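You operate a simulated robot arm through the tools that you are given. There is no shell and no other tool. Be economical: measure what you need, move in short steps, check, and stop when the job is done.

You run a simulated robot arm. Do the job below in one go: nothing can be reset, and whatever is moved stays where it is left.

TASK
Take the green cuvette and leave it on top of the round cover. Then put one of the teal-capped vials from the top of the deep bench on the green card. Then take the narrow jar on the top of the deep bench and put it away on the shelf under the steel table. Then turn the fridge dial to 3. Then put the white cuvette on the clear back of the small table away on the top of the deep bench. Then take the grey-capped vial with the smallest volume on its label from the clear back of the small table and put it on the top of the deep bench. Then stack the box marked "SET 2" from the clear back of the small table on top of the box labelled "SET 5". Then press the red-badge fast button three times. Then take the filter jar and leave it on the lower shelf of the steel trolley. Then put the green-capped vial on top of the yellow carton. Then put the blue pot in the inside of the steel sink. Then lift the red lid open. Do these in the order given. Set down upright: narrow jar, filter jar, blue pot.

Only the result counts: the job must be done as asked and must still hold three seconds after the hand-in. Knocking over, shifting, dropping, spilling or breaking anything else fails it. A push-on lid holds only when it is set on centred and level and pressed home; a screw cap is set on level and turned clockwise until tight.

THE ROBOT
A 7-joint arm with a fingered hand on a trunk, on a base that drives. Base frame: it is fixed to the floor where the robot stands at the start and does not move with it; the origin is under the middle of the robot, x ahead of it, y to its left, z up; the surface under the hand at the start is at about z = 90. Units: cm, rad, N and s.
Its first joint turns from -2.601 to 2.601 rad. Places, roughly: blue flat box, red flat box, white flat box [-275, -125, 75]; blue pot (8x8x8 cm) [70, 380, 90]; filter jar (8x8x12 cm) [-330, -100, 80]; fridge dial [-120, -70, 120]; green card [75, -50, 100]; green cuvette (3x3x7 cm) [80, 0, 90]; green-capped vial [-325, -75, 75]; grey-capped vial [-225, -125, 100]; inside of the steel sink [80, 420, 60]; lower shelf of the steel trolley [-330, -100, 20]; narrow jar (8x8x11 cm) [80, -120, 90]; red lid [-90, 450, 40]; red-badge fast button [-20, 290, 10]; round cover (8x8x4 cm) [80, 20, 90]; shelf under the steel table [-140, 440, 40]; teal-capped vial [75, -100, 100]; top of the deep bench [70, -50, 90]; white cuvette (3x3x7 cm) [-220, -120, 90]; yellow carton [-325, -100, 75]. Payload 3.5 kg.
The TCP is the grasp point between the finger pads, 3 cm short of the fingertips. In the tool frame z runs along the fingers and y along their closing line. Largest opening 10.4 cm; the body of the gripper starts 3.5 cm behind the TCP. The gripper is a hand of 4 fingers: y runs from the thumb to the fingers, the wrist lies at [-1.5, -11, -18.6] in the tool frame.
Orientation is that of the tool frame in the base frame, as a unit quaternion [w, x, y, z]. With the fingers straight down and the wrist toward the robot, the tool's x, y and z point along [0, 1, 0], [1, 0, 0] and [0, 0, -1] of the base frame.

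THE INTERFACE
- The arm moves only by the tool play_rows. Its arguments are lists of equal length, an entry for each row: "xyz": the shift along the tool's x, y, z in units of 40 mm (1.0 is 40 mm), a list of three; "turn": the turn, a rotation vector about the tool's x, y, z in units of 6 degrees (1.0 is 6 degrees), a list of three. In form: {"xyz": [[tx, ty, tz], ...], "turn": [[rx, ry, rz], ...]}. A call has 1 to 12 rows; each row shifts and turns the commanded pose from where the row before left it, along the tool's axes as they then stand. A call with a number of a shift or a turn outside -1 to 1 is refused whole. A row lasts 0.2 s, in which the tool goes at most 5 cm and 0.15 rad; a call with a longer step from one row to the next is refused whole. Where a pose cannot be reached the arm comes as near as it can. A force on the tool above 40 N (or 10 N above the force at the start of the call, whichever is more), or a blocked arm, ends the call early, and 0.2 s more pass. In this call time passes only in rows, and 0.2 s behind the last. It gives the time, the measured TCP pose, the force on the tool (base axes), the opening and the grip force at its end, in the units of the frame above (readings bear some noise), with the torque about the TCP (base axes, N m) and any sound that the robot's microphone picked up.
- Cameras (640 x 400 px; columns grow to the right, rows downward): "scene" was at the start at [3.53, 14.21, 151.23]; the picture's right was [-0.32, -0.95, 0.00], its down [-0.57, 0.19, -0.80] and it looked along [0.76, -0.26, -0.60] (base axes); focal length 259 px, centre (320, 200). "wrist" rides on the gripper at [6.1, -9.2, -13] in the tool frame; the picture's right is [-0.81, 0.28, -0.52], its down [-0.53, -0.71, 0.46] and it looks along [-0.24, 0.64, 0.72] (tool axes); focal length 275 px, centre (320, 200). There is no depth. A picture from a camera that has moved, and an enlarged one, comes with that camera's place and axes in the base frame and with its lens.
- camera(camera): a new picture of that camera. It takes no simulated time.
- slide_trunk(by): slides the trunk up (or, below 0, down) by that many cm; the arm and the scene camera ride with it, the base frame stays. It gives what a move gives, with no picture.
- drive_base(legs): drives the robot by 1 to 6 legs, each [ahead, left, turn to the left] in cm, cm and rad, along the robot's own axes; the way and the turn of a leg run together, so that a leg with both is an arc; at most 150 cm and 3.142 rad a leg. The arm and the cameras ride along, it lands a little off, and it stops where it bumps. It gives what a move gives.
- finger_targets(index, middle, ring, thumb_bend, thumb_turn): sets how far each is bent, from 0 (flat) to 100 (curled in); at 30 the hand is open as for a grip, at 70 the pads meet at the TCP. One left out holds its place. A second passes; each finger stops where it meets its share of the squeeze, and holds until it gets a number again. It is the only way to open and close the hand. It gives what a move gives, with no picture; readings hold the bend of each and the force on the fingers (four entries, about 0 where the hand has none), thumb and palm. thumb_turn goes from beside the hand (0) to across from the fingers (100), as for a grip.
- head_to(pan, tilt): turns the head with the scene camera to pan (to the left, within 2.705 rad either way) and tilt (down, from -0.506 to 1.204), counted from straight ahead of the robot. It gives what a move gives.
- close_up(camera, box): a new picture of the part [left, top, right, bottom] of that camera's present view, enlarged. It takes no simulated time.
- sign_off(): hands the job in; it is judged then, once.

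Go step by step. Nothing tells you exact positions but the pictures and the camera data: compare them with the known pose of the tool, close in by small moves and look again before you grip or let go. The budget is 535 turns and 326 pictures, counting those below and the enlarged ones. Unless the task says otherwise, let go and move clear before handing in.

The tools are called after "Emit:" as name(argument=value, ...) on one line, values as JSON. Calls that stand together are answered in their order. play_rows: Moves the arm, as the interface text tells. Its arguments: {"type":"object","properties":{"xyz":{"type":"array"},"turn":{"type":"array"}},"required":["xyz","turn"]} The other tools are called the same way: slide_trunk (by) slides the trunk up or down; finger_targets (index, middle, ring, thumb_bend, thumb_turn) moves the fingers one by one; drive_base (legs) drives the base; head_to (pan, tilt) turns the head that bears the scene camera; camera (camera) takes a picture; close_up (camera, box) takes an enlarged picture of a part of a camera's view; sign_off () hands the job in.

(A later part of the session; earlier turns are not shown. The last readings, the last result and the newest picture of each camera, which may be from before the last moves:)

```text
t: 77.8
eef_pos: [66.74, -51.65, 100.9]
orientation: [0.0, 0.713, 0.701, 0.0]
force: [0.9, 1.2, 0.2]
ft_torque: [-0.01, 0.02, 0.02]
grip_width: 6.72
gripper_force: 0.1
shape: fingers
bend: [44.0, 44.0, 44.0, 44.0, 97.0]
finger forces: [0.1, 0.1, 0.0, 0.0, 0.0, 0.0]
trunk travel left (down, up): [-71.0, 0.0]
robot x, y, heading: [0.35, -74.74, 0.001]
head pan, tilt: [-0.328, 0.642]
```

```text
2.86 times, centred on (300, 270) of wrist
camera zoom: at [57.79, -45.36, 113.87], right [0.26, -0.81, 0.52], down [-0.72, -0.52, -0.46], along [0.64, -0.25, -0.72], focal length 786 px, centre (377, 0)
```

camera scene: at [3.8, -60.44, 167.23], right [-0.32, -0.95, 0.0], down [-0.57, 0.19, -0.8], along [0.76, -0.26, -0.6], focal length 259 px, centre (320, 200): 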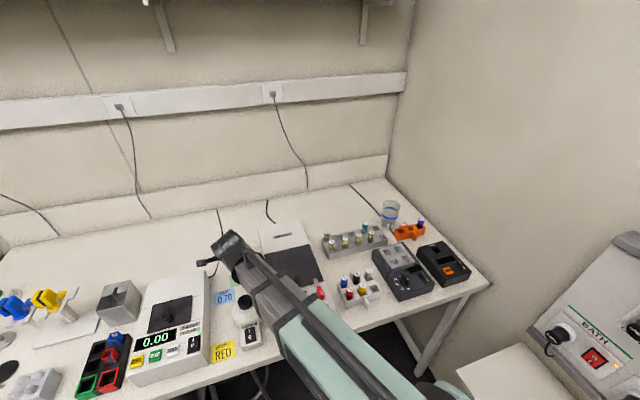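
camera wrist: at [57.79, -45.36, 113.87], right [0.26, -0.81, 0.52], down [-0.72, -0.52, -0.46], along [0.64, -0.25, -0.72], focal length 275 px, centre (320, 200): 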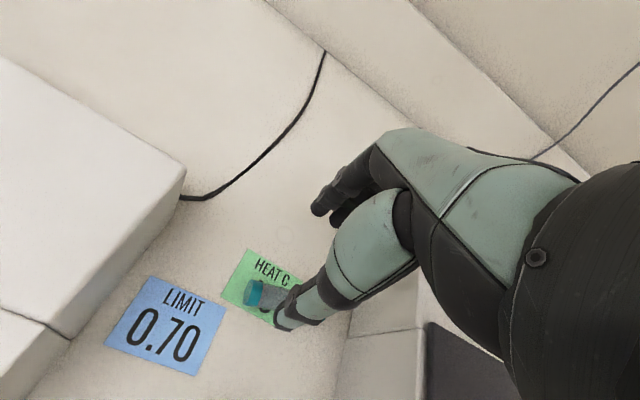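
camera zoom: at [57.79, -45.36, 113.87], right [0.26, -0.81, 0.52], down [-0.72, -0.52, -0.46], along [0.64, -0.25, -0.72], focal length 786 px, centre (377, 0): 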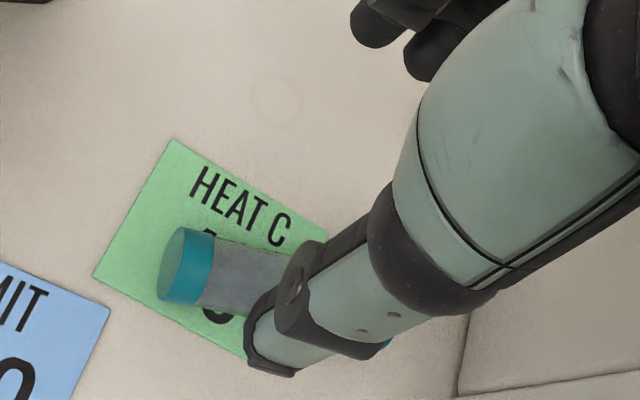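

The vial's centre reads about [65.6, -54]. Moving over it and down for a low pinch.

Emit:
play_rows(xyz=[[-0.55, -0.27, 0], [0, 0, 0.6], [0, 0, 0.6], [0, 0, 0.5]], turn=[[0, 0, 0], [0, 0, 0], [0, 0, 0], [0, 0, 0]])

Emit:
close_up(camera="wrist", box=[200, 180, 400, 320])

```text
t: 78.8
eef_pos: [65.59, -53.82, 94.03]
orientation: [0.001, 0.712, 0.702, 0.001]
force: [0.6, 0.0, -0.2]
ft_torque: [0.01, -0.01, 0.01]
grip_width: 6.72
gripper_force: 0.0
shape: fingers
bend: [44.0, 44.0, 44.0, 44.0, 97.0]
finger forces: [0.1, 0.0, 0.0, 0.0, 0.1, 0.0]
trunk travel left (down, up): [-71.0, 0.0]
robot x, y, heading: [0.4, -74.36, -0.003]
head pan, tilt: [-0.328, 0.642]
```

```text
2.86 times, centred on (300, 250) of wrist
camera zoom: at [56.74, -47.37, 106.99], right [0.26, -0.81, 0.52], down [-0.72, -0.52, -0.46], along [0.64, -0.25, -0.72], focal length 786 px, centre (377, 57)
```

zoom: 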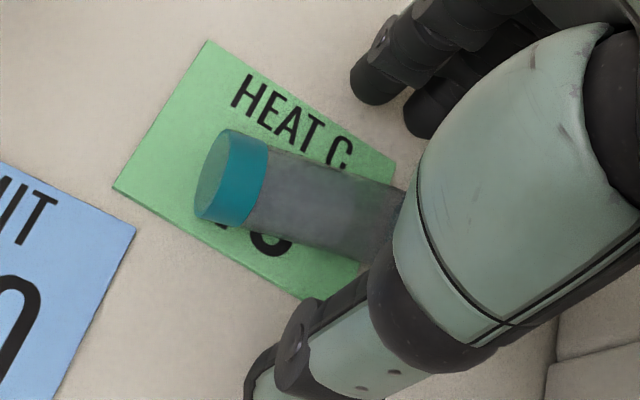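

The vial lies between thumb and fingers. A touch lower, then closing on it.

Emit:
play_rows(xyz=[[0, 0, 0.1]], turn=[[0, 0, 0]])

Emit:
finger_targets(index=58, middle=58, ring=58, thumb_bend=58)

Emit:
finger_targets(index=68, middle=68, ring=68, thumb_bend=68)

Emit:
close_up(camera="wrist", box=[200, 180, 400, 320])

```text
t: 79.2
eef_pos: [65.58, -53.75, 93.61]
orientation: [0.001, 0.712, 0.702, 0.0]
force: [0.1, -0.2, 0.7]
ft_torque: [-0.02, 0.01, -0.02]
grip_width: 6.69
gripper_force: 0.1
shape: fingers
bend: [44.0, 44.0, 44.0, 44.0, 97.0]
finger forces: [0.0, 0.1, 0.0, 0.0, 0.1, 0.0]
trunk travel left (down, up): [-71.0, 0.0]
robot x, y, heading: [0.38, -74.48, 0.005]
head pan, tilt: [-0.328, 0.642]
```

```text
t: 80.2
eef_pos: [65.65, -53.82, 93.67]
orientation: [0.001, 0.713, 0.702, 0.0]
force: [1.1, 0.8, 0.2]
ft_torque: [-0.01, -0.03, 0.01]
grip_width: 3.44
gripper_force: 0.1
shape: fingers
bend: [57.0, 57.0, 57.0, 57.0, 97.0]
finger forces: [0.0, 0.0, 0.0, 0.0, 0.0, 0.1]
trunk travel left (down, up): [-71.0, 0.0]
robot x, y, heading: [0.29, -74.67, -0.002]
head pan, tilt: [-0.328, 0.642]
```

```text
t: 81.2
eef_pos: [65.77, -53.74, 93.71]
orientation: [0.001, 0.712, 0.702, 0.0]
force: [-0.3, 0.3, -0.2]
ft_torque: [-0.02, 0.01, -0.02]
grip_width: 1.65
gripper_force: 3.9
shape: fingers
bend: [65.0, 67.0, 67.0, 64.0, 97.0]
finger forces: [2.5, 1.2, 0.3, 0.1, 4.1, 0.0]
trunk travel left (down, up): [-71.0, 0.0]
robot x, y, heading: [0.06, -74.87, 0.004]
head pan, tilt: [-0.328, 0.642]
```

```text
2.86 times, centred on (300, 250) of wrist
camera zoom: at [56.67, -47.41, 106.59], right [0.26, -0.81, 0.52], down [-0.72, -0.52, -0.46], along [0.64, -0.25, -0.72], focal length 786 px, centre (377, 57)
```

zoom: 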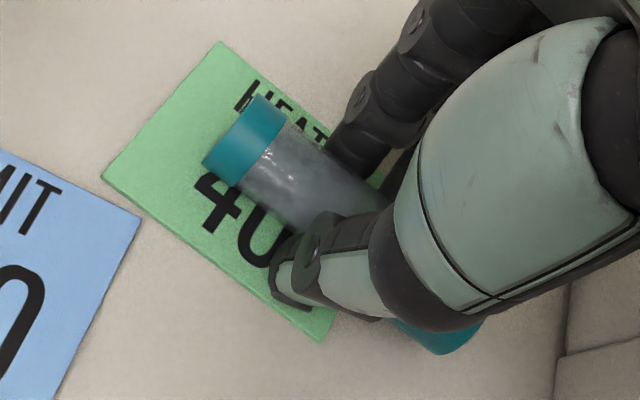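

Held by thumb and all three fingers. Lifting slightly and moving it to the card's middle.

Emit:
finger_targets(index=73, middle=74, ring=74, thumb_bend=72)

Emit:
play_rows(xyz=[[0, 0, -0.3], [0.55, 0.24, 0]], turn=[[0, 0, 0], [0, 0, 0]])

Emit:
camera(camera="wrist")

Emit:
close_up(camera="wrist", box=[200, 180, 400, 320])

```text
t: 82.2
eef_pos: [65.66, -53.8, 93.64]
orientation: [0.001, 0.712, 0.702, 0.001]
force: [0.0, -0.4, 0.2]
ft_torque: [-0.01, -0.01, 0.05]
grip_width: 1.5
gripper_force: 11.3
shape: fingers
bend: [72.0, 73.0, 74.0, 63.0, 95.0]
finger forces: [7.7, 2.6, 0.9, 0.1, 11.3, 0.0]
trunk travel left (down, up): [-71.0, 0.0]
robot x, y, heading: [0.21, -74.42, -0.003]
head pan, tilt: [-0.328, 0.642]
```

```text
t: 82.8
eef_pos: [66.7, -51.68, 94.8]
orientation: [0.0, 0.713, 0.701, 0.0]
force: [0.2, -0.4, -0.5]
ft_torque: [-0.03, 0.05, 0.01]
grip_width: 1.51
gripper_force: 11.5
shape: fingers
bend: [72.0, 73.0, 74.0, 63.0, 95.0]
finger forces: [7.6, 2.7, 1.1, 0.0, 11.4, 0.0]
trunk travel left (down, up): [-71.0, 0.0]
robot x, y, heading: [0.22, -74.4, 0.002]
head pan, tilt: [-0.328, 0.642]
```

```text
266 pictures are left
camera wrist: at [57.75, -45.3, 107.78], right [0.26, -0.81, 0.52], down [-0.72, -0.52, -0.46], along [0.64, -0.25, -0.72], focal length 275 px, centre (320, 200)
```

wrist: 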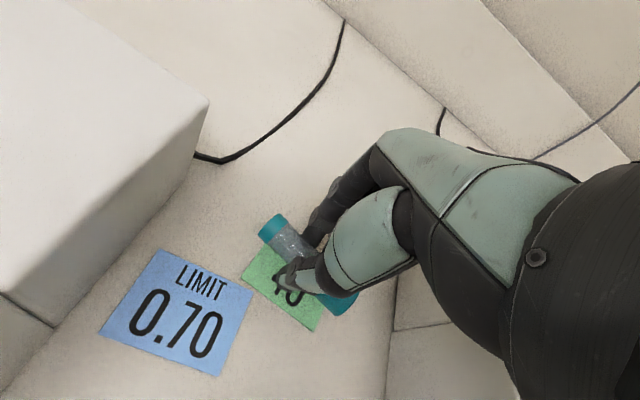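

```text
2.86 times, centred on (300, 250) of wrist
camera zoom: at [57.75, -45.3, 107.78], right [0.26, -0.81, 0.52], down [-0.72, -0.52, -0.46], along [0.64, -0.25, -0.72], focal length 786 px, centre (377, 57)
```

zoom: 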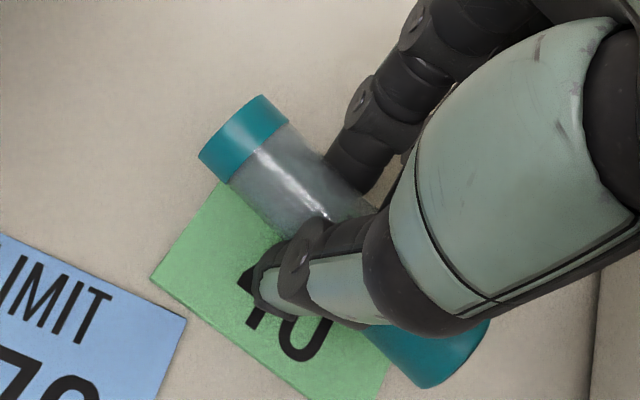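

The vial's middle is right over the card's middle. Lowering back and releasing slowly.

Emit:
play_rows(xyz=[[0, 0.05, 0.28]], turn=[[0, 0, 0]])

Emit:
finger_targets(index=66, middle=66, ring=66, thumb_bend=63)

Emit:
finger_targets(index=54, middle=54, ring=54, thumb_bend=54)

Emit:
close_up(camera="wrist", box=[200, 180, 400, 320])

```text
t: 83.2
eef_pos: [66.77, -51.62, 93.73]
orientation: [0.001, 0.713, 0.701, 0.001]
force: [-0.7, 0.4, 0.5]
ft_torque: [0.01, -0.02, 0.0]
grip_width: 1.51
gripper_force: 11.1
shape: fingers
bend: [72.0, 73.0, 74.0, 63.0, 95.0]
finger forces: [7.7, 2.6, 1.1, 0.0, 11.5, 0.0]
trunk travel left (down, up): [-71.0, 0.0]
robot x, y, heading: [0.05, -74.86, -0.001]
head pan, tilt: [-0.328, 0.642]
```

```text
t: 84.2
eef_pos: [66.82, -51.83, 93.73]
orientation: [0.001, 0.713, 0.702, 0.001]
force: [0.1, -0.5, -0.8]
ft_torque: [0.01, 0.01, 0.0]
grip_width: 1.78
gripper_force: 1.5
shape: fingers
bend: [65.0, 66.0, 66.0, 61.0, 97.0]
finger forces: [0.7, 0.0, 0.0, 0.1, 1.0, 0.0]
trunk travel left (down, up): [-71.0, 0.0]
robot x, y, heading: [0.46, -74.78, 0.002]
head pan, tilt: [-0.328, 0.642]
```

```text
t: 85.2
eef_pos: [66.81, -51.66, 93.73]
orientation: [0.0, 0.713, 0.701, 0.0]
force: [-0.2, 0.1, 0.5]
ft_torque: [0.04, -0.02, 0.01]
grip_width: 4.13
gripper_force: 0.0
shape: fingers
bend: [54.0, 54.0, 54.0, 54.0, 97.0]
finger forces: [0.0, 0.0, 0.0, 0.0, 0.0, 0.0]
trunk travel left (down, up): [-71.0, 0.0]
robot x, y, heading: [0.32, -74.74, 0.004]
head pan, tilt: [-0.328, 0.642]
```

```text
2.86 times, centred on (300, 250) of wrist
camera zoom: at [57.84, -45.3, 106.7], right [0.26, -0.81, 0.52], down [-0.72, -0.52, -0.46], along [0.64, -0.25, -0.72], focal length 786 px, centre (377, 57)
```

zoom: 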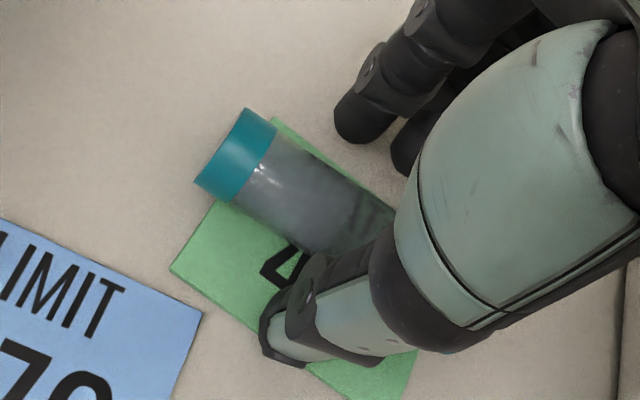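

Vial lies across the card. Opening fully and rising to verify.

Emit:
finger_targets(index=40, middle=40, ring=40, thumb_bend=40)

Emit:
play_rows(xyz=[[0, 0, -0.5], [0, 0, -1], [0, 0, -1], [0, 0, -1], [0, 0, -1], [0, 0, -1], [0, 0, -1]], turn=[[0, 0, 0], [0, 0, 0], [0, 0, 0], [0, 0, 0], [0, 0, 0], [0, 0, 0], [0, 0, 0]])

Emit:
close_up(camera="wrist", box=[120, 240, 320, 380])

```text
t: 86.2
eef_pos: [66.89, -51.67, 93.76]
orientation: [0.0, 0.713, 0.701, 0.001]
force: [0.6, 0.2, 0.1]
ft_torque: [-0.04, 0.01, 0.02]
grip_width: 7.73
gripper_force: 0.0
shape: fingers
bend: [40.0, 40.0, 40.0, 40.0, 97.0]
finger forces: [0.0, 0.1, 0.0, 0.0, 0.0, 0.1]
trunk travel left (down, up): [-71.0, 0.0]
robot x, y, heading: [0.5, -74.58, -0.001]
head pan, tilt: [-0.328, 0.642]
```

```text
t: 87.8
eef_pos: [66.74, -51.6, 120.12]
orientation: [0.0, 0.713, 0.701, 0.0]
force: [-0.2, -0.8, 0.0]
ft_torque: [0.01, 0.03, 0.04]
grip_width: 7.76
gripper_force: 0.1
shape: fingers
bend: [40.0, 40.0, 40.0, 40.0, 97.0]
finger forces: [0.0, 0.1, 0.0, 0.0, 0.0, 0.0]
trunk travel left (down, up): [-71.0, 0.0]
robot x, y, heading: [0.38, -74.41, 0.002]
head pan, tilt: [-0.328, 0.642]
```

```text
2.86 times, centred on (220, 310) of wrist
camera zoom: at [57.76, -45.22, 133.02], right [0.26, -0.81, 0.52], down [-0.72, -0.52, -0.46], along [0.64, -0.25, -0.72], focal length 786 px, centre (606, -114)
```

zoom: 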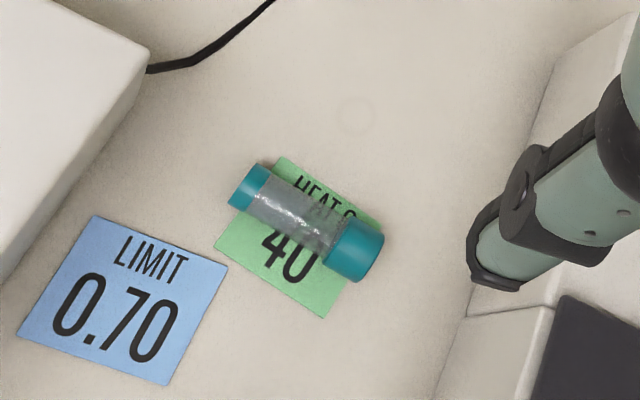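

Task 2 looks good. Next the narrow jar (glass with the blue band) at the right end; swinging the arm over and looking.

Emit:
play_rows(xyz=[[-0.97, 0.18, 0], [-0.97, 0.18, 0], [-0.97, 0.18, 0], [-0.97, 0.18, 0], [-0.97, 0.18, 0], [-0.97, 0.18, 0], [-0.97, 0.18, 0], [-0.97, 0.18, 0], [-0.97, 0.18, 0], [-0.97, 0.18, 0]], turn=[[0, 0, 0], [0, 0, 0], [0, 0, 0], [0, 0, 0], [0, 0, 0], [0, 0, 0], [0, 0, 0], [0, 0, 0], [0, 0, 0], [0, 0, 0]])

Emit:
play_rows(xyz=[[-0.97, 0, 0], [-0.97, 0, 0], [-0.97, 0, 0], [-0.97, 0, 0], [-0.5, 0, 0], [0, 0, 0], [0, 0, 0], [0, 0, 0], [0, 0, 0]], turn=[[0, 0, 0], [0, 0, 0], [0, 0, 0], [0, 0, 0], [0, 0, 0], [0, 0, 1], [0, 0, 1], [0, 0, 1], [0, 0, 1]])

Emit:
camera(camera="wrist")

Emit:
camera(camera="scene")

```text
t: 90.0
eef_pos: [73.29, -90.64, 119.95]
orientation: [0.001, 0.712, 0.702, 0.001]
force: [-0.5, -0.8, 0.4]
ft_torque: [-0.01, 0.0, 0.01]
grip_width: 7.79
gripper_force: 0.1
shape: fingers
bend: [40.0, 40.0, 40.0, 40.0, 97.0]
finger forces: [0.0, 0.0, 0.0, 0.0, 0.1, 0.0]
trunk travel left (down, up): [-71.0, 0.0]
robot x, y, heading: [0.14, -74.32, -0.002]
head pan, tilt: [-0.328, 0.642]
```

```text
t: 92.0
eef_pos: [73.12, -108.1, 119.76]
orientation: [0.002, 0.843, 0.538, 0.0]
force: [-0.5, 0.0, -0.6]
ft_torque: [0.01, 0.0, -0.02]
grip_width: 7.77
gripper_force: 0.1
shape: fingers
bend: [40.0, 40.0, 40.0, 40.0, 97.0]
finger forces: [0.0, 0.0, 0.0, 0.0, 0.1, 0.1]
trunk travel left (down, up): [-71.0, 0.0]
robot x, y, heading: [0.18, -74.97, 0.006]
head pan, tilt: [-0.328, 0.642]
```

```text
262 pictures are left
camera wrist: at [67.55, -98.53, 132.71], right [-0.09, -0.85, 0.52], down [-0.87, -0.18, -0.46], along [0.48, -0.49, -0.72], focal length 275 px, centre (320, 200)
```

wrist: 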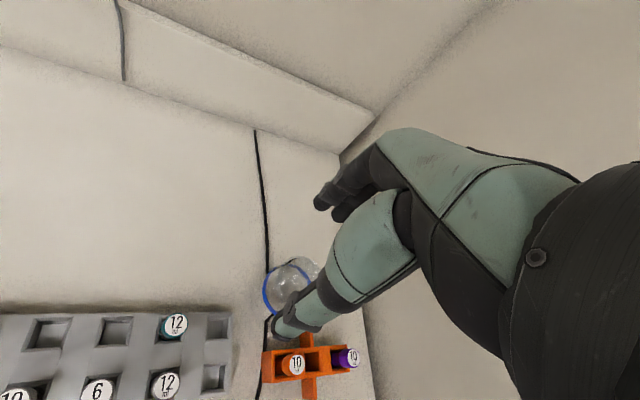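

```text
261 pictures are left
camera scene: at [3.8, -60.44, 167.23], right [-0.32, -0.95, 0.0], down [-0.57, 0.19, -0.8], along [0.76, -0.26, -0.6], focal length 259 px, centre (320, 200)
```

scene: 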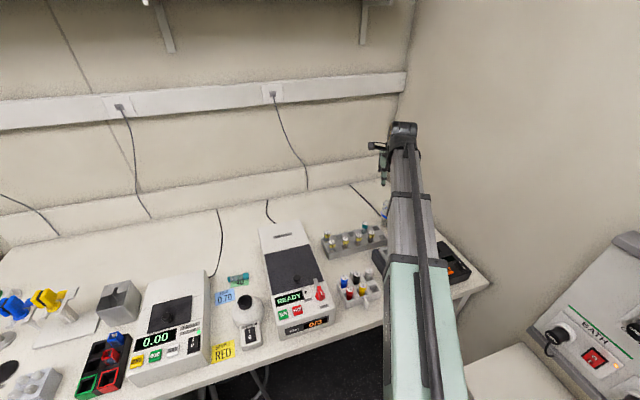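

The jar stands near [75, -116], close behind the orange rack and right of the vial rack. Taking enlarged looks to fix its shape.

Emit:
close_up(camera="wrist", box=[200, 220, 400, 360])

Emit:
head_to(pan=-0.6, tilt=0.6)

Emit:
camera(camera="scene")

```text
2.86 times, centred on (300, 290) of wrist
camera zoom: at [67.55, -98.53, 132.71], right [-0.09, -0.85, 0.52], down [-0.87, -0.18, -0.46], along [0.48, -0.49, -0.72], focal length 786 px, centre (377, -57)
```

zoom: 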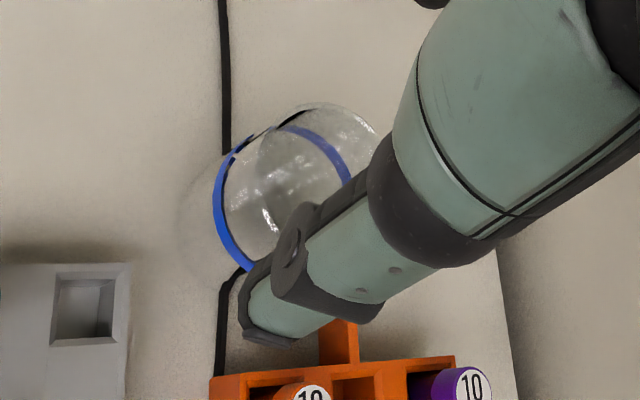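

```text
t: 92.7
eef_pos: [73.19, -107.97, 119.78]
orientation: [0.0, 0.842, 0.539, 0.001]
force: [-0.4, 0.0, -0.1]
ft_torque: [0.0, 0.04, 0.0]
grip_width: 7.77
gripper_force: 0.0
shape: fingers
bend: [40.0, 40.0, 40.0, 40.0, 97.0]
finger forces: [0.0, 0.0, 0.0, 0.0, 0.0, 0.1]
trunk travel left (down, up): [-71.0, 0.0]
robot x, y, heading: [0.25, -74.63, -0.005]
head pan, tilt: [-0.6, 0.6]
```

```text
259 pictures are left
camera scene: at [2.86, -62.63, 167.6], right [-0.56, -0.83, 0.0], down [-0.47, 0.32, -0.83], along [0.68, -0.46, -0.57], focal length 259 px, centre (320, 200)
```

scene: 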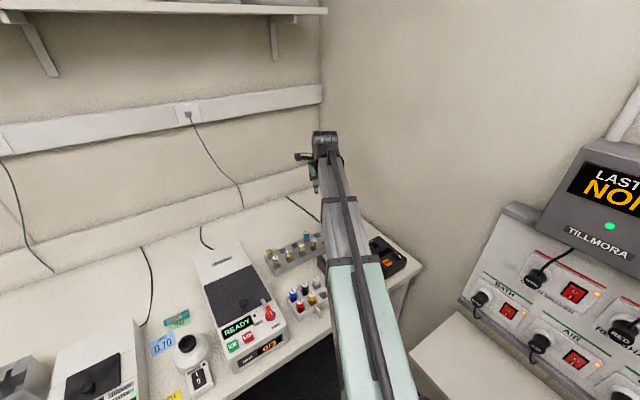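

The jar's axis is about [75.4, -116]. Turning the hand so the thumb enters on the left and the fingers on the wall side, and moving above it.

Emit:
finger_targets(index=30, middle=30, ring=30, thumb_bend=30)

Emit:
play_rows(xyz=[[-0.79, 0.67, 0], [-0.79, 0.67, 0], [0, 0, 0], [0, 0, 0], [0, 0, 0], [0, 0, 0], [0, 0, 0], [0, 0, 0], [0, 0, 0], [0, 0, 0]], turn=[[0, 0, 0], [0, 0, 0], [0, 0, 1], [0, 0, 1], [0, 0, 1], [0, 0, 1], [0, 0, 1], [0, 0, 1], [0, 0, 1], [0, 0, 1]])

Emit:
camera(camera="wrist")

Emit:
camera(camera="scene")

```text
t: 93.7
eef_pos: [73.2, -108.03, 119.79]
orientation: [0.0, 0.843, 0.538, 0.0]
force: [0.5, -0.6, -1.2]
ft_torque: [-0.01, 0.04, -0.02]
grip_width: 10.27
gripper_force: 0.0
shape: fingers
bend: [30.0, 30.0, 30.0, 30.0, 97.0]
finger forces: [0.0, 0.0, 0.0, 0.1, 0.0, 0.0]
trunk travel left (down, up): [-71.0, 0.0]
robot x, y, heading: [0.1, -74.69, -0.002]
head pan, tilt: [-0.6, 0.6]
```

```text
t: 95.9
eef_pos: [75.4, -116.18, 119.91]
orientation: [0.001, 0.989, 0.148, 0.001]
force: [-0.2, -0.6, -0.8]
ft_torque: [-0.01, 0.01, 0.01]
grip_width: 10.31
gripper_force: 0.1
shape: fingers
bend: [30.0, 30.0, 30.0, 30.0, 97.0]
finger forces: [0.0, 0.0, 0.1, 0.1, 0.0, 0.0]
trunk travel left (down, up): [-71.0, 0.0]
robot x, y, heading: [0.45, -74.87, 0.005]
head pan, tilt: [-0.6, 0.6]
```

```text
258 pictures are left
camera wrist: at [78.66, -105.46, 132.78], right [-0.7, -0.5, 0.52], down [-0.72, 0.53, -0.46], along [-0.04, -0.69, -0.72], focal length 275 px, centre (320, 200)
```

wrist: 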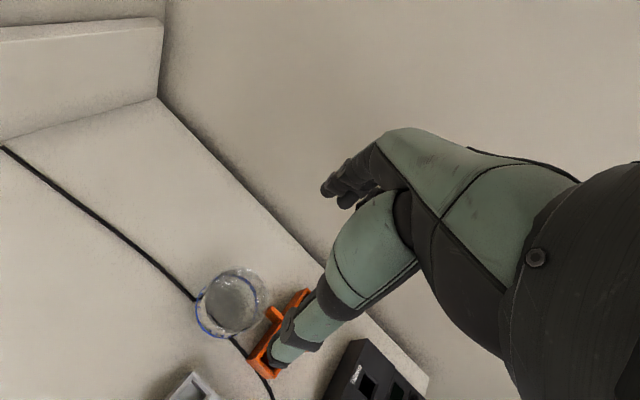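

```text
257 pictures are left
camera scene: at [2.87, -62.64, 167.6], right [-0.56, -0.83, 0.0], down [-0.47, 0.32, -0.83], along [0.68, -0.47, -0.56], focal length 259 px, centre (320, 200)
```

scene: 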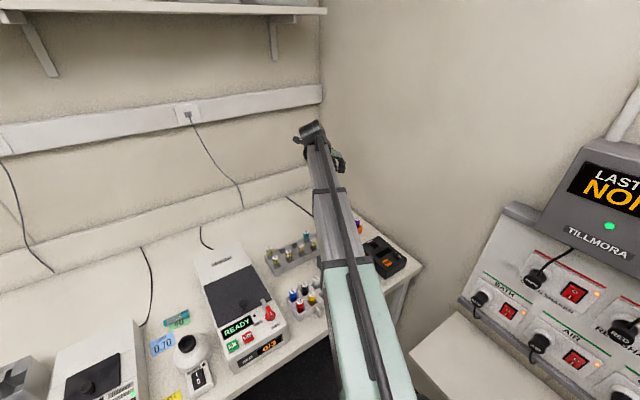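

The jar is now well seen. Close-up to refine.

Emit:
close_up(camera="wrist", box=[160, 240, 340, 360])

```text
3.33 times, centred on (250, 300) of wrist
camera zoom: at [78.66, -105.46, 132.78], right [-0.7, -0.5, 0.52], down [-0.72, 0.53, -0.46], along [-0.04, -0.69, -0.72], focal length 918 px, centre (553, -133)
```

zoom: 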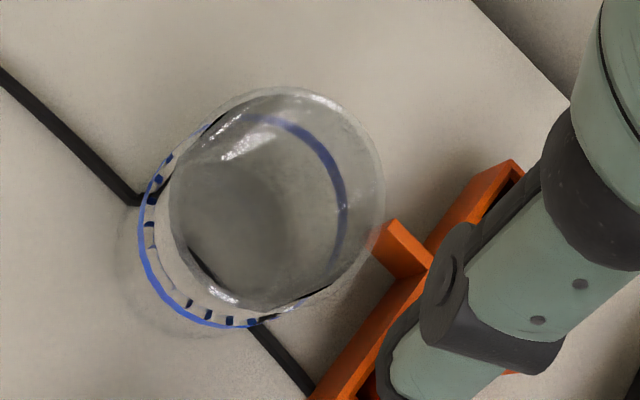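

Jar axis [76, -116.2], diameter about 7.5 cm. Descending until the fingertips are level with its rim, then checking.

Emit:
play_rows(xyz=[[0.14, 0.04, 0.9], [0, 0, 1], [0, 0, 1], [0, 0, 0.9]], turn=[[0, 0, 0], [0, 0, 0], [0, 0, 0], [0, 0, 0]])

Emit:
camera(camera="wrist")

Emit:
close_up(camera="scene", box=[240, 120, 420, 260])

```text
t: 96.9
eef_pos: [75.91, -115.87, 104.48]
orientation: [0.001, 0.989, 0.149, 0.0]
force: [0.3, -0.6, 0.1]
ft_torque: [0.0, 0.0, -0.02]
grip_width: 10.28
gripper_force: 0.1
shape: fingers
bend: [30.0, 30.0, 30.0, 30.0, 97.0]
finger forces: [0.1, 0.0, 0.0, 0.0, 0.0, 0.0]
trunk travel left (down, up): [-71.0, 0.0]
robot x, y, heading: [0.36, -74.91, 0.002]
head pan, tilt: [-0.6, 0.6]
```

```text
255 pictures are left
camera wrist: at [79.21, -105.17, 117.53], right [-0.69, -0.5, 0.52], down [-0.72, 0.52, -0.46], along [-0.04, -0.69, -0.72], focal length 275 px, centre (320, 200)
```

wrist: 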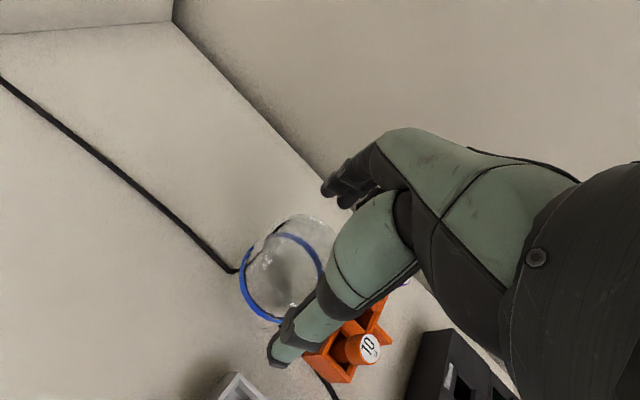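

```text
2.86 times, centred on (330, 190) of scene
camera zoom: at [2.88, -62.65, 167.61], right [-0.56, -0.83, 0.0], down [-0.47, 0.32, -0.82], along [0.68, -0.47, -0.57], focal length 740 px, centre (291, 229)
```

zoom: 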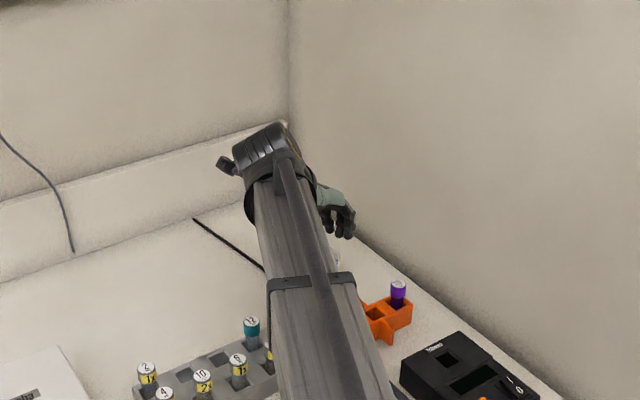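

Alignment confirmed. Going down to grip height.

Emit:
play_rows(xyz=[[0, 0, 0.5], [0, 0, 0.5], [0, 0, 0.5]], turn=[[0, 0, 0], [0, 0, 0], [0, 0, 0]])

Emit:
finger_targets(index=40, middle=40, ring=40, thumb_bend=40)

Emit:
camera(camera="wrist")

```text
t: 97.7
eef_pos: [76.18, -116.08, 98.67]
orientation: [0.0, 0.989, 0.149, 0.0]
force: [0.8, -0.3, 1.2]
ft_torque: [0.03, -0.02, 0.01]
grip_width: 10.34
gripper_force: 0.4
shape: fingers
bend: [30.0, 30.0, 30.0, 30.0, 97.0]
finger forces: [0.8, 0.1, 0.0, 0.0, 0.1, 0.0]
trunk travel left (down, up): [-71.0, 0.0]
robot x, y, heading: [0.25, -74.66, 0.004]
head pan, tilt: [-0.6, 0.6]
```

```text
t: 98.7
eef_pos: [76.03, -116.09, 98.74]
orientation: [0.0, 0.989, 0.149, 0.0]
force: [0.1, -0.2, 0.9]
ft_torque: [0.0, 0.03, 0.02]
grip_width: 8.26
gripper_force: 2.4
shape: fingers
bend: [38.0, 40.0, 40.0, 39.0, 97.0]
finger forces: [2.5, 0.0, 0.1, 0.0, 2.5, 0.1]
trunk travel left (down, up): [-71.0, 0.0]
robot x, y, heading: [0.16, -75.01, 0.002]
head pan, tilt: [-0.6, 0.6]
```

```text
253 pictures are left
camera wrist: at [79.31, -105.36, 111.64], right [-0.69, -0.5, 0.52], down [-0.72, 0.52, -0.46], along [-0.04, -0.69, -0.72], focal length 275 px, centre (320, 200)
```

wrist: 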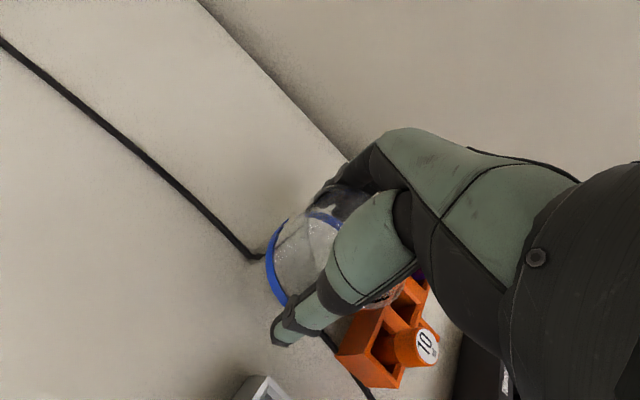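

Contact at about 8 cm width. Firming the grip evenly.

Emit:
finger_targets(index=48, middle=50, ring=50, thumb_bend=49)

Emit:
play_rows(xyz=[[0, 0, -0.3], [0, 0, -0.5]], turn=[[0, 0, 0], [0, 0, 0]])

Emit:
camera(camera="wrist")

```text
t: 99.7
eef_pos: [76.04, -116.03, 98.73]
orientation: [0.0, 0.989, 0.149, 0.001]
force: [0.8, -1.4, 2.4]
ft_torque: [-0.19, -0.03, 0.03]
grip_width: 7.2
gripper_force: 12.0
shape: fingers
bend: [42.0, 47.0, 49.0, 45.0, 97.0]
finger forces: [7.9, 3.3, 0.7, 0.0, 11.9, 0.0]
trunk travel left (down, up): [-71.0, 0.0]
robot x, y, heading: [0.49, -74.5, -0.001]
head pan, tilt: [-0.6, 0.6]
```

```text
t: 100.3
eef_pos: [76.01, -116.18, 101.75]
orientation: [-0.001, 0.989, 0.149, 0.001]
force: [0.1, 0.6, -1.9]
ft_torque: [0.03, 0.0, 0.03]
grip_width: 7.02
gripper_force: 9.8
shape: fingers
bend: [43.0, 47.0, 49.0, 46.0, 97.0]
finger forces: [6.2, 2.8, 0.6, 0.0, 10.1, 0.1]
trunk travel left (down, up): [-71.0, 0.0]
robot x, y, heading: [0.64, -74.65, 0.001]
head pan, tilt: [-0.6, 0.6]
```

```text
252 pictures are left
camera wrist: at [79.28, -105.45, 114.8], right [-0.69, -0.5, 0.52], down [-0.72, 0.53, -0.46], along [-0.04, -0.69, -0.72], focal length 275 px, centre (320, 200)
```

wrist: 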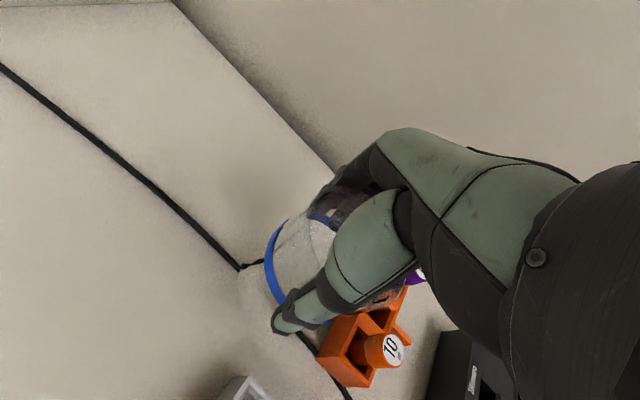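

Jar is lifted (about 2 N). Firming slightly, raising, and looking round the room for the way to the steel table.

Emit:
finger_targets(index=50, middle=54, ring=55, thumb_bend=52)

Emit:
play_rows(xyz=[[0, 0, -0.7], [0, 0, -0.7], [0, 0, -0.7], [0, 0, -0.7], [0, 0, -0.7], [0, 0, -0.7]], turn=[[0, 0, 0], [0, 0, 0], [0, 0, 0], [0, 0, 0], [0, 0, 0], [0, 0, 0]])

Emit:
head_to(pan=1.3, tilt=0.35)

Emit:
camera(camera="scene")

Emit:
head_to(pan=2.5, tilt=0.4)

Emit:
camera(camera="scene")

Emit:
head_to(pan=-2.4, tilt=0.5)

Emit:
camera(camera="scene")

```text
t: 101.3
eef_pos: [76.09, -116.16, 101.84]
orientation: [0.0, 0.989, 0.149, 0.0]
force: [-0.3, -1.1, -0.2]
ft_torque: [-0.01, -0.01, 0.0]
grip_width: 6.73
gripper_force: 14.2
shape: fingers
bend: [45.0, 49.0, 52.0, 47.0, 96.0]
finger forces: [6.5, 4.9, 2.7, 0.0, 14.7, 0.0]
trunk travel left (down, up): [-71.0, 0.0]
robot x, y, heading: [0.33, -74.52, 0.003]
head pan, tilt: [-0.6, 0.6]
```

```text
t: 102.7
eef_pos: [76.09, -116.17, 118.54]
orientation: [-0.001, 0.989, 0.149, 0.0]
force: [0.3, 0.2, -1.1]
ft_torque: [0.01, -0.04, -0.03]
grip_width: 6.69
gripper_force: 14.7
shape: fingers
bend: [45.0, 49.0, 52.0, 47.0, 96.0]
finger forces: [6.4, 4.9, 2.7, 0.1, 14.4, 0.0]
trunk travel left (down, up): [-71.0, 0.0]
robot x, y, heading: [0.66, -74.92, 0.0]
head pan, tilt: [-0.6, 0.6]
```

```text
t: 104.6
eef_pos: [75.99, -116.25, 118.36]
orientation: [-0.001, 0.989, 0.149, 0.0]
force: [-0.2, 0.4, -1.4]
ft_torque: [0.0, -0.03, -0.04]
grip_width: 6.7
gripper_force: 14.0
shape: fingers
bend: [45.0, 49.0, 52.0, 47.0, 96.0]
finger forces: [6.5, 4.7, 2.7, 0.0, 14.2, 0.0]
trunk travel left (down, up): [-71.0, 0.0]
robot x, y, heading: [0.6, -74.49, 0.003]
head pan, tilt: [1.3, 0.351]
```

```text
251 pictures are left
camera scene: at [-1.95, -48.69, 169.88], right [0.96, -0.27, 0.0], down [-0.09, -0.33, -0.94], along [0.25, 0.91, -0.34], focal length 259 px, centre (320, 200)
```

scene: 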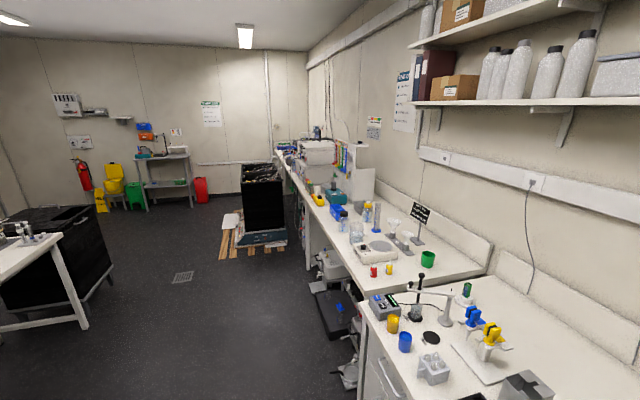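

```text
t: 106.0
eef_pos: [76.06, -116.05, 118.43]
orientation: [-0.001, 0.989, 0.148, 0.001]
force: [1.2, -0.4, -1.3]
ft_torque: [0.04, -0.04, 0.01]
grip_width: 6.71
gripper_force: 14.3
shape: fingers
bend: [45.0, 49.0, 52.0, 47.0, 96.0]
finger forces: [6.5, 4.7, 2.7, 0.0, 14.3, 0.1]
trunk travel left (down, up): [-71.0, 0.0]
robot x, y, heading: [0.69, -74.71, 0.001]
head pan, tilt: [2.499, 0.4]
```

```text
250 pictures are left
camera scene: at [-11.86, -52.12, 169.43], right [0.6, 0.8, 0.0], down [0.31, -0.23, -0.92], along [-0.74, 0.55, -0.39], focal length 259 px, centre (320, 200)
```

scene: 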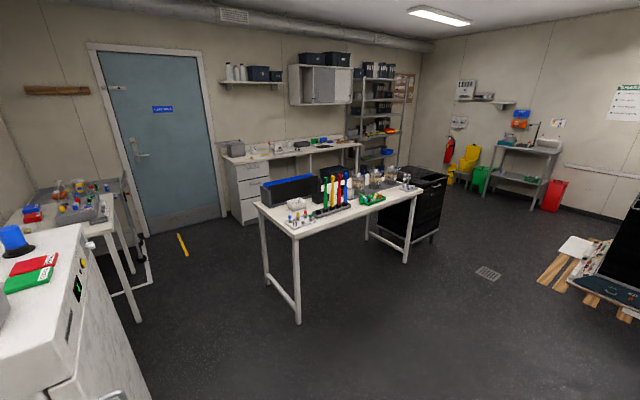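

```text
t: 109.9
eef_pos: [76.05, -116.17, 118.46]
orientation: [0.0, 0.989, 0.148, 0.001]
force: [-0.9, 0.2, -1.7]
ft_torque: [-0.01, 0.0, 0.0]
grip_width: 6.71
gripper_force: 14.7
shape: fingers
bend: [45.0, 49.0, 52.0, 47.0, 96.0]
finger forces: [6.4, 4.8, 2.7, 0.1, 14.3, 0.1]
trunk travel left (down, up): [-71.0, 0.0]
robot x, y, heading: [0.47, -74.87, -0.001]
head pan, tilt: [-2.4, 0.499]
```

```text
249 pictures are left
camera scene: at [-11.13, -63.82, 168.51], right [-0.68, 0.74, 0.0], down [0.35, 0.32, -0.88], along [-0.65, -0.59, -0.48], focal length 259 px, centre (320, 200)
```

scene: 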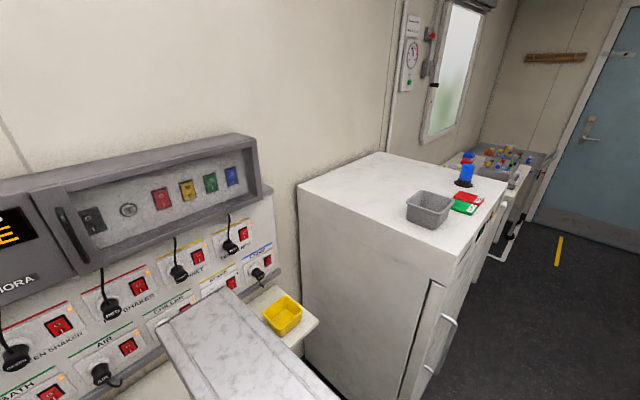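

The way is clear: the aisle runs left between the island (x ≈ -142) and the bench, the pallet sits around x -40..30, y 235+, and the steel table is at the far wall near [-140, 440]. Raising, turning left and drawing the arm in.

Emit:
play_rows(xyz=[[0, 0, -0.8], [0, 0, -0.8], [0, 0, -0.8], [0, 0, -0.8]], turn=[[0, 0, 0], [0, 0, 0], [0, 0, 0], [0, 0, 0]])

Emit:
head_to(pan=0, tilt=0.6)

Emit:
drive_base(legs=[[0, 0, 1.571]])

Emit:
camera(camera="scene")

```text
t: 110.9
eef_pos: [75.9, -115.94, 131.29]
orientation: [0.0, 0.989, 0.148, 0.0]
force: [0.2, -0.8, -0.7]
ft_torque: [0.05, 0.0, 0.03]
grip_width: 6.7
gripper_force: 14.1
shape: fingers
bend: [45.0, 49.0, 52.0, 47.0, 96.0]
finger forces: [6.4, 4.7, 2.8, 0.0, 14.1, 0.0]
trunk travel left (down, up): [-71.0, 0.0]
robot x, y, heading: [-0.03, -74.48, 0.004]
head pan, tilt: [-2.4, 0.499]
```

```text
t: 113.1
eef_pos: [75.98, -115.9, 131.24]
orientation: [-0.001, 0.989, 0.149, 0.001]
force: [0.5, -1.0, -2.2]
ft_torque: [-0.02, -0.05, 0.01]
grip_width: 6.68
gripper_force: 13.2
shape: fingers
bend: [45.0, 49.0, 52.0, 47.0, 96.0]
finger forces: [6.4, 4.8, 2.8, 0.0, 14.1, 0.0]
trunk travel left (down, up): [-71.0, 0.0]
robot x, y, heading: [0.15, -74.42, 0.002]
head pan, tilt: [0.0, 0.6]
```

```text
t: 117.3
eef_pos: [41.96, 0.64, 131.24]
orientation: [0.0, 0.597, 0.802, 0.0]
force: [-0.7, -0.1, -1.2]
ft_torque: [-0.01, 0.04, 0.05]
grip_width: 6.67
gripper_force: 13.4
shape: fingers
bend: [45.0, 49.0, 52.0, 47.0, 96.0]
finger forces: [5.9, 4.7, 2.6, 0.0, 13.3, 0.0]
trunk travel left (down, up): [-71.0, 0.0]
robot x, y, heading: [0.39, -74.36, 1.565]
head pan, tilt: [0.0, 0.6]
```

```text
248 pictures are left
camera scene: at [-16.89, -70.2, 167.6], right [1.0, -0.01, 0.0], down [0.0, -0.56, -0.83], along [0.0, 0.83, -0.56], focal length 259 px, centre (320, 200)
```

scene: 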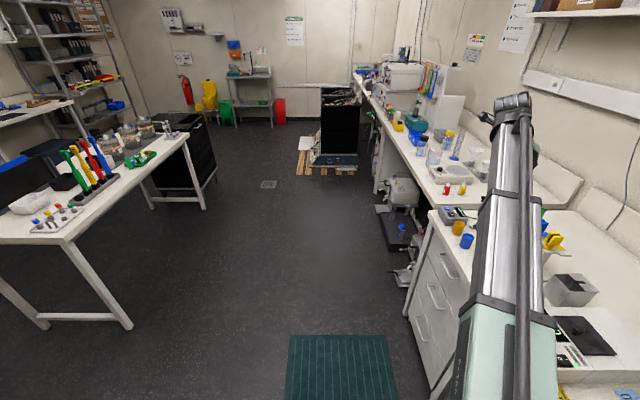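

Turned cleanly. Rotating the hand to face forward and bringing it in front of the robot, clear of the bench.

Emit:
play_rows(xyz=[[0, 0, 0], [0, 0, 0], [0, 0, 0], [0, 0, 0], [0, 0, 0], [0, 0, 0], [0, 0, 0], [0, 0, 0], [0, 0, 0], [0, 0, 0]], turn=[[0, 0, -1], [0, 0, -1], [0, 0, -1], [0, 0, -1], [0, 0, -1], [0, 0, -1], [0, 0, -1], [0, 0, -1], [0, 0, -1], [0, 0, -1]])

Emit:
play_rows(xyz=[[0.89, -0.37, 0], [0.89, -0.37, 0], [0.89, -0.37, 0], [0.89, -0.37, 0], [0.89, -0.37, 0], [0.89, -0.37, 0], [0.89, -0.37, 0], [0.89, -0.37, 0], [0.89, -0.37, 0], [0.89, -0.37, 0], [0.89, -0.37, 0]], turn=[[0, 0, 0], [0, 0, 0], [0, 0, 0], [0, 0, 0], [0, 0, 0], [0, 0, 0], [0, 0, 0], [0, 0, 0], [0, 0, 0], [0, 0, 0], [0, 0, 0]])

Emit:
camera(camera="wrist")

```text
t: 119.5
eef_pos: [42.18, 0.76, 131.25]
orientation: [0.0, 0.115, 0.993, 0.0]
force: [-0.3, 0.0, -1.6]
ft_torque: [0.05, 0.0, 0.03]
grip_width: 6.65
gripper_force: 12.9
shape: fingers
bend: [45.0, 49.0, 52.0, 47.0, 96.0]
finger forces: [5.9, 4.7, 2.8, 0.0, 12.8, 0.0]
trunk travel left (down, up): [-71.0, 0.0]
robot x, y, heading: [0.26, -74.55, 1.563]
head pan, tilt: [0.0, 0.6]
```

```text
t: 121.9
eef_pos: [0.24, -6.17, 131.24]
orientation: [0.0, 0.116, 0.993, 0.0]
force: [0.7, 0.7, -1.4]
ft_torque: [0.03, 0.01, -0.01]
grip_width: 6.62
gripper_force: 12.9
shape: fingers
bend: [46.0, 49.0, 52.0, 47.0, 96.0]
finger forces: [5.5, 4.5, 2.8, 0.0, 12.4, 0.0]
trunk travel left (down, up): [-71.0, 0.0]
robot x, y, heading: [-0.26, -74.72, 1.57]
head pan, tilt: [0.0, 0.6]
```

```text
247 pictures are left
camera wrist: at [-7.72, -13.54, 144.17], right [0.85, 0.08, 0.52], down [0.35, -0.82, -0.46], along [0.39, 0.57, -0.72], focal length 275 px, centre (320, 200)
```

wrist: 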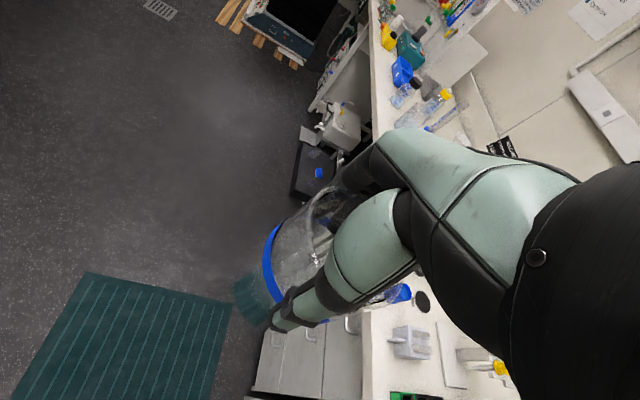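

Everything is clear. A slightly firmer hold on the jar, then driving up the aisle.

Emit:
finger_targets(index=53, middle=57, ring=58, thumb_bend=54)

Emit:
drive_base(legs=[[140, 30, 0], [75, 15, 0], [110, 45, 0]])

Emit:
camera(camera="scene")

Emit:
camera(camera="wrist")

```text
t: 122.9
eef_pos: [0.32, -6.14, 131.21]
orientation: [0.0, 0.116, 0.993, 0.0]
force: [-0.3, -0.6, -1.3]
ft_torque: [0.02, 0.03, 0.01]
grip_width: 6.57
gripper_force: 16.2
shape: fingers
bend: [46.0, 50.0, 53.0, 47.0, 96.0]
finger forces: [6.7, 5.7, 3.4, 0.0, 16.0, 0.0]
trunk travel left (down, up): [-71.0, 0.0]
robot x, y, heading: [0.08, -74.75, 1.564]
head pan, tilt: [0.0, 0.6]
```

```text
t: 139.4
eef_pos: [-87.67, 319.63, 131.16]
orientation: [0.0, 0.115, 0.993, 0.0]
force: [0.2, 0.0, -1.8]
ft_torque: [0.0, -0.01, 0.01]
grip_width: 6.56
gripper_force: 15.8
shape: fingers
bend: [46.0, 50.0, 53.0, 47.0, 96.0]
finger forces: [6.7, 5.6, 3.5, 0.0, 16.0, 0.0]
trunk travel left (down, up): [-71.0, 0.0]
robot x, y, heading: [-87.53, 251.06, 1.562]
head pan, tilt: [0.0, 0.6]
```

```text
246 pictures are left
camera scene: at [-104.87, 255.56, 167.6], right [1.0, -0.01, 0.0], down [0.0, -0.57, -0.82], along [0.01, 0.82, -0.57], focal length 259 px, centre (320, 200)
```

scene: 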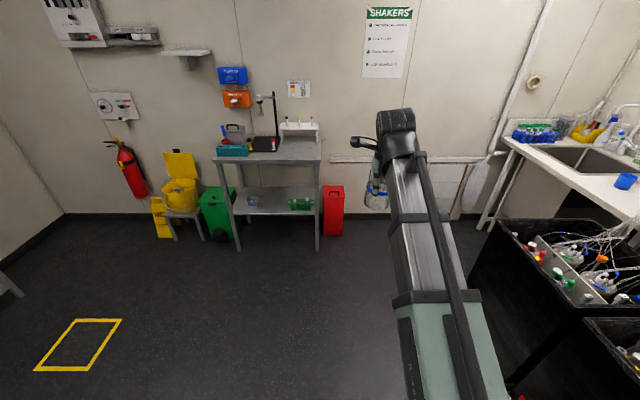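

```text
245 pictures are left
camera wrist: at [-95.56, 312.23, 144.16], right [0.85, 0.08, 0.52], down [0.35, -0.82, -0.46], along [0.39, 0.57, -0.72], focal length 275 px, centre (320, 200)
```

wrist: 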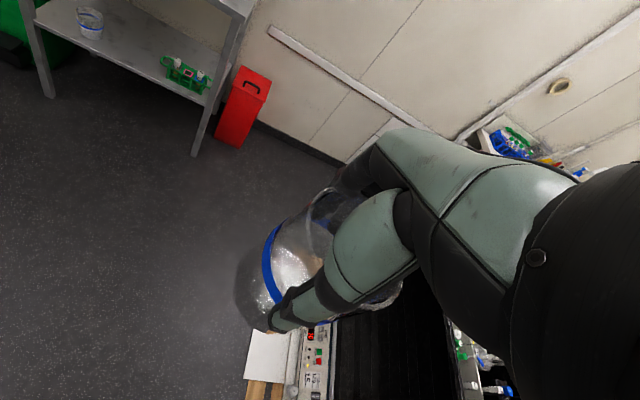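

The shelf is at about z 42, from y 418 to 457, with free space in its middle between a jar on the left and a green rack on the right. I'll move in front of it and lower the trunk so the arm can go in level.

Emit:
drive_base(legs=[[35, 52, 0]])

Emit:
slide_trunk(by=-50)

Emit:
camera(camera="scene")

Emit:
camera(camera="wrist")

```text
t: 142.9
eef_pos: [-140.33, 354.98, 131.25]
orientation: [0.0, 0.117, 0.993, 0.0]
force: [0.2, 0.8, -1.5]
ft_torque: [0.0, -0.01, 0.0]
grip_width: 6.58
gripper_force: 16.0
shape: fingers
bend: [46.0, 50.0, 53.0, 47.0, 96.0]
finger forces: [6.5, 5.7, 3.5, 0.0, 15.9, 0.1]
trunk travel left (down, up): [-71.0, 0.0]
robot x, y, heading: [-140.62, 286.45, 1.564]
head pan, tilt: [0.0, 0.6]
```

```text
refused: -50 is not a number from -40 to 40
```

```text
244 pictures are left
camera scene: at [-157.82, 290.92, 167.6], right [1.0, -0.01, 0.0], down [0.0, -0.57, -0.82], along [0.01, 0.82, -0.57], focal length 259 px, centre (320, 200)
```

scene: 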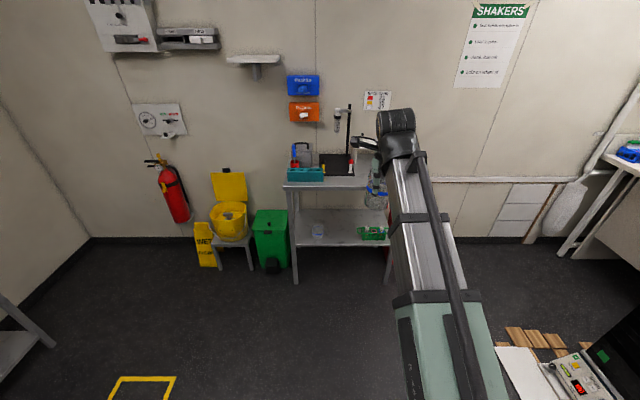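

```text
243 pictures are left
camera wrist: at [-148.35, 347.56, 144.16], right [0.85, 0.08, 0.52], down [0.35, -0.82, -0.46], along [0.39, 0.57, -0.72], focal length 275 px, centre (320, 200)
```

wrist: 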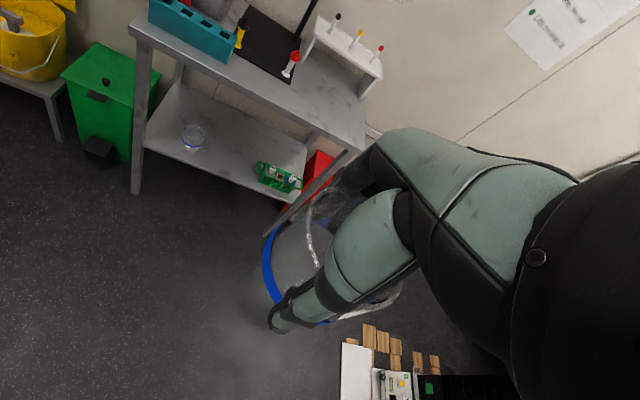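

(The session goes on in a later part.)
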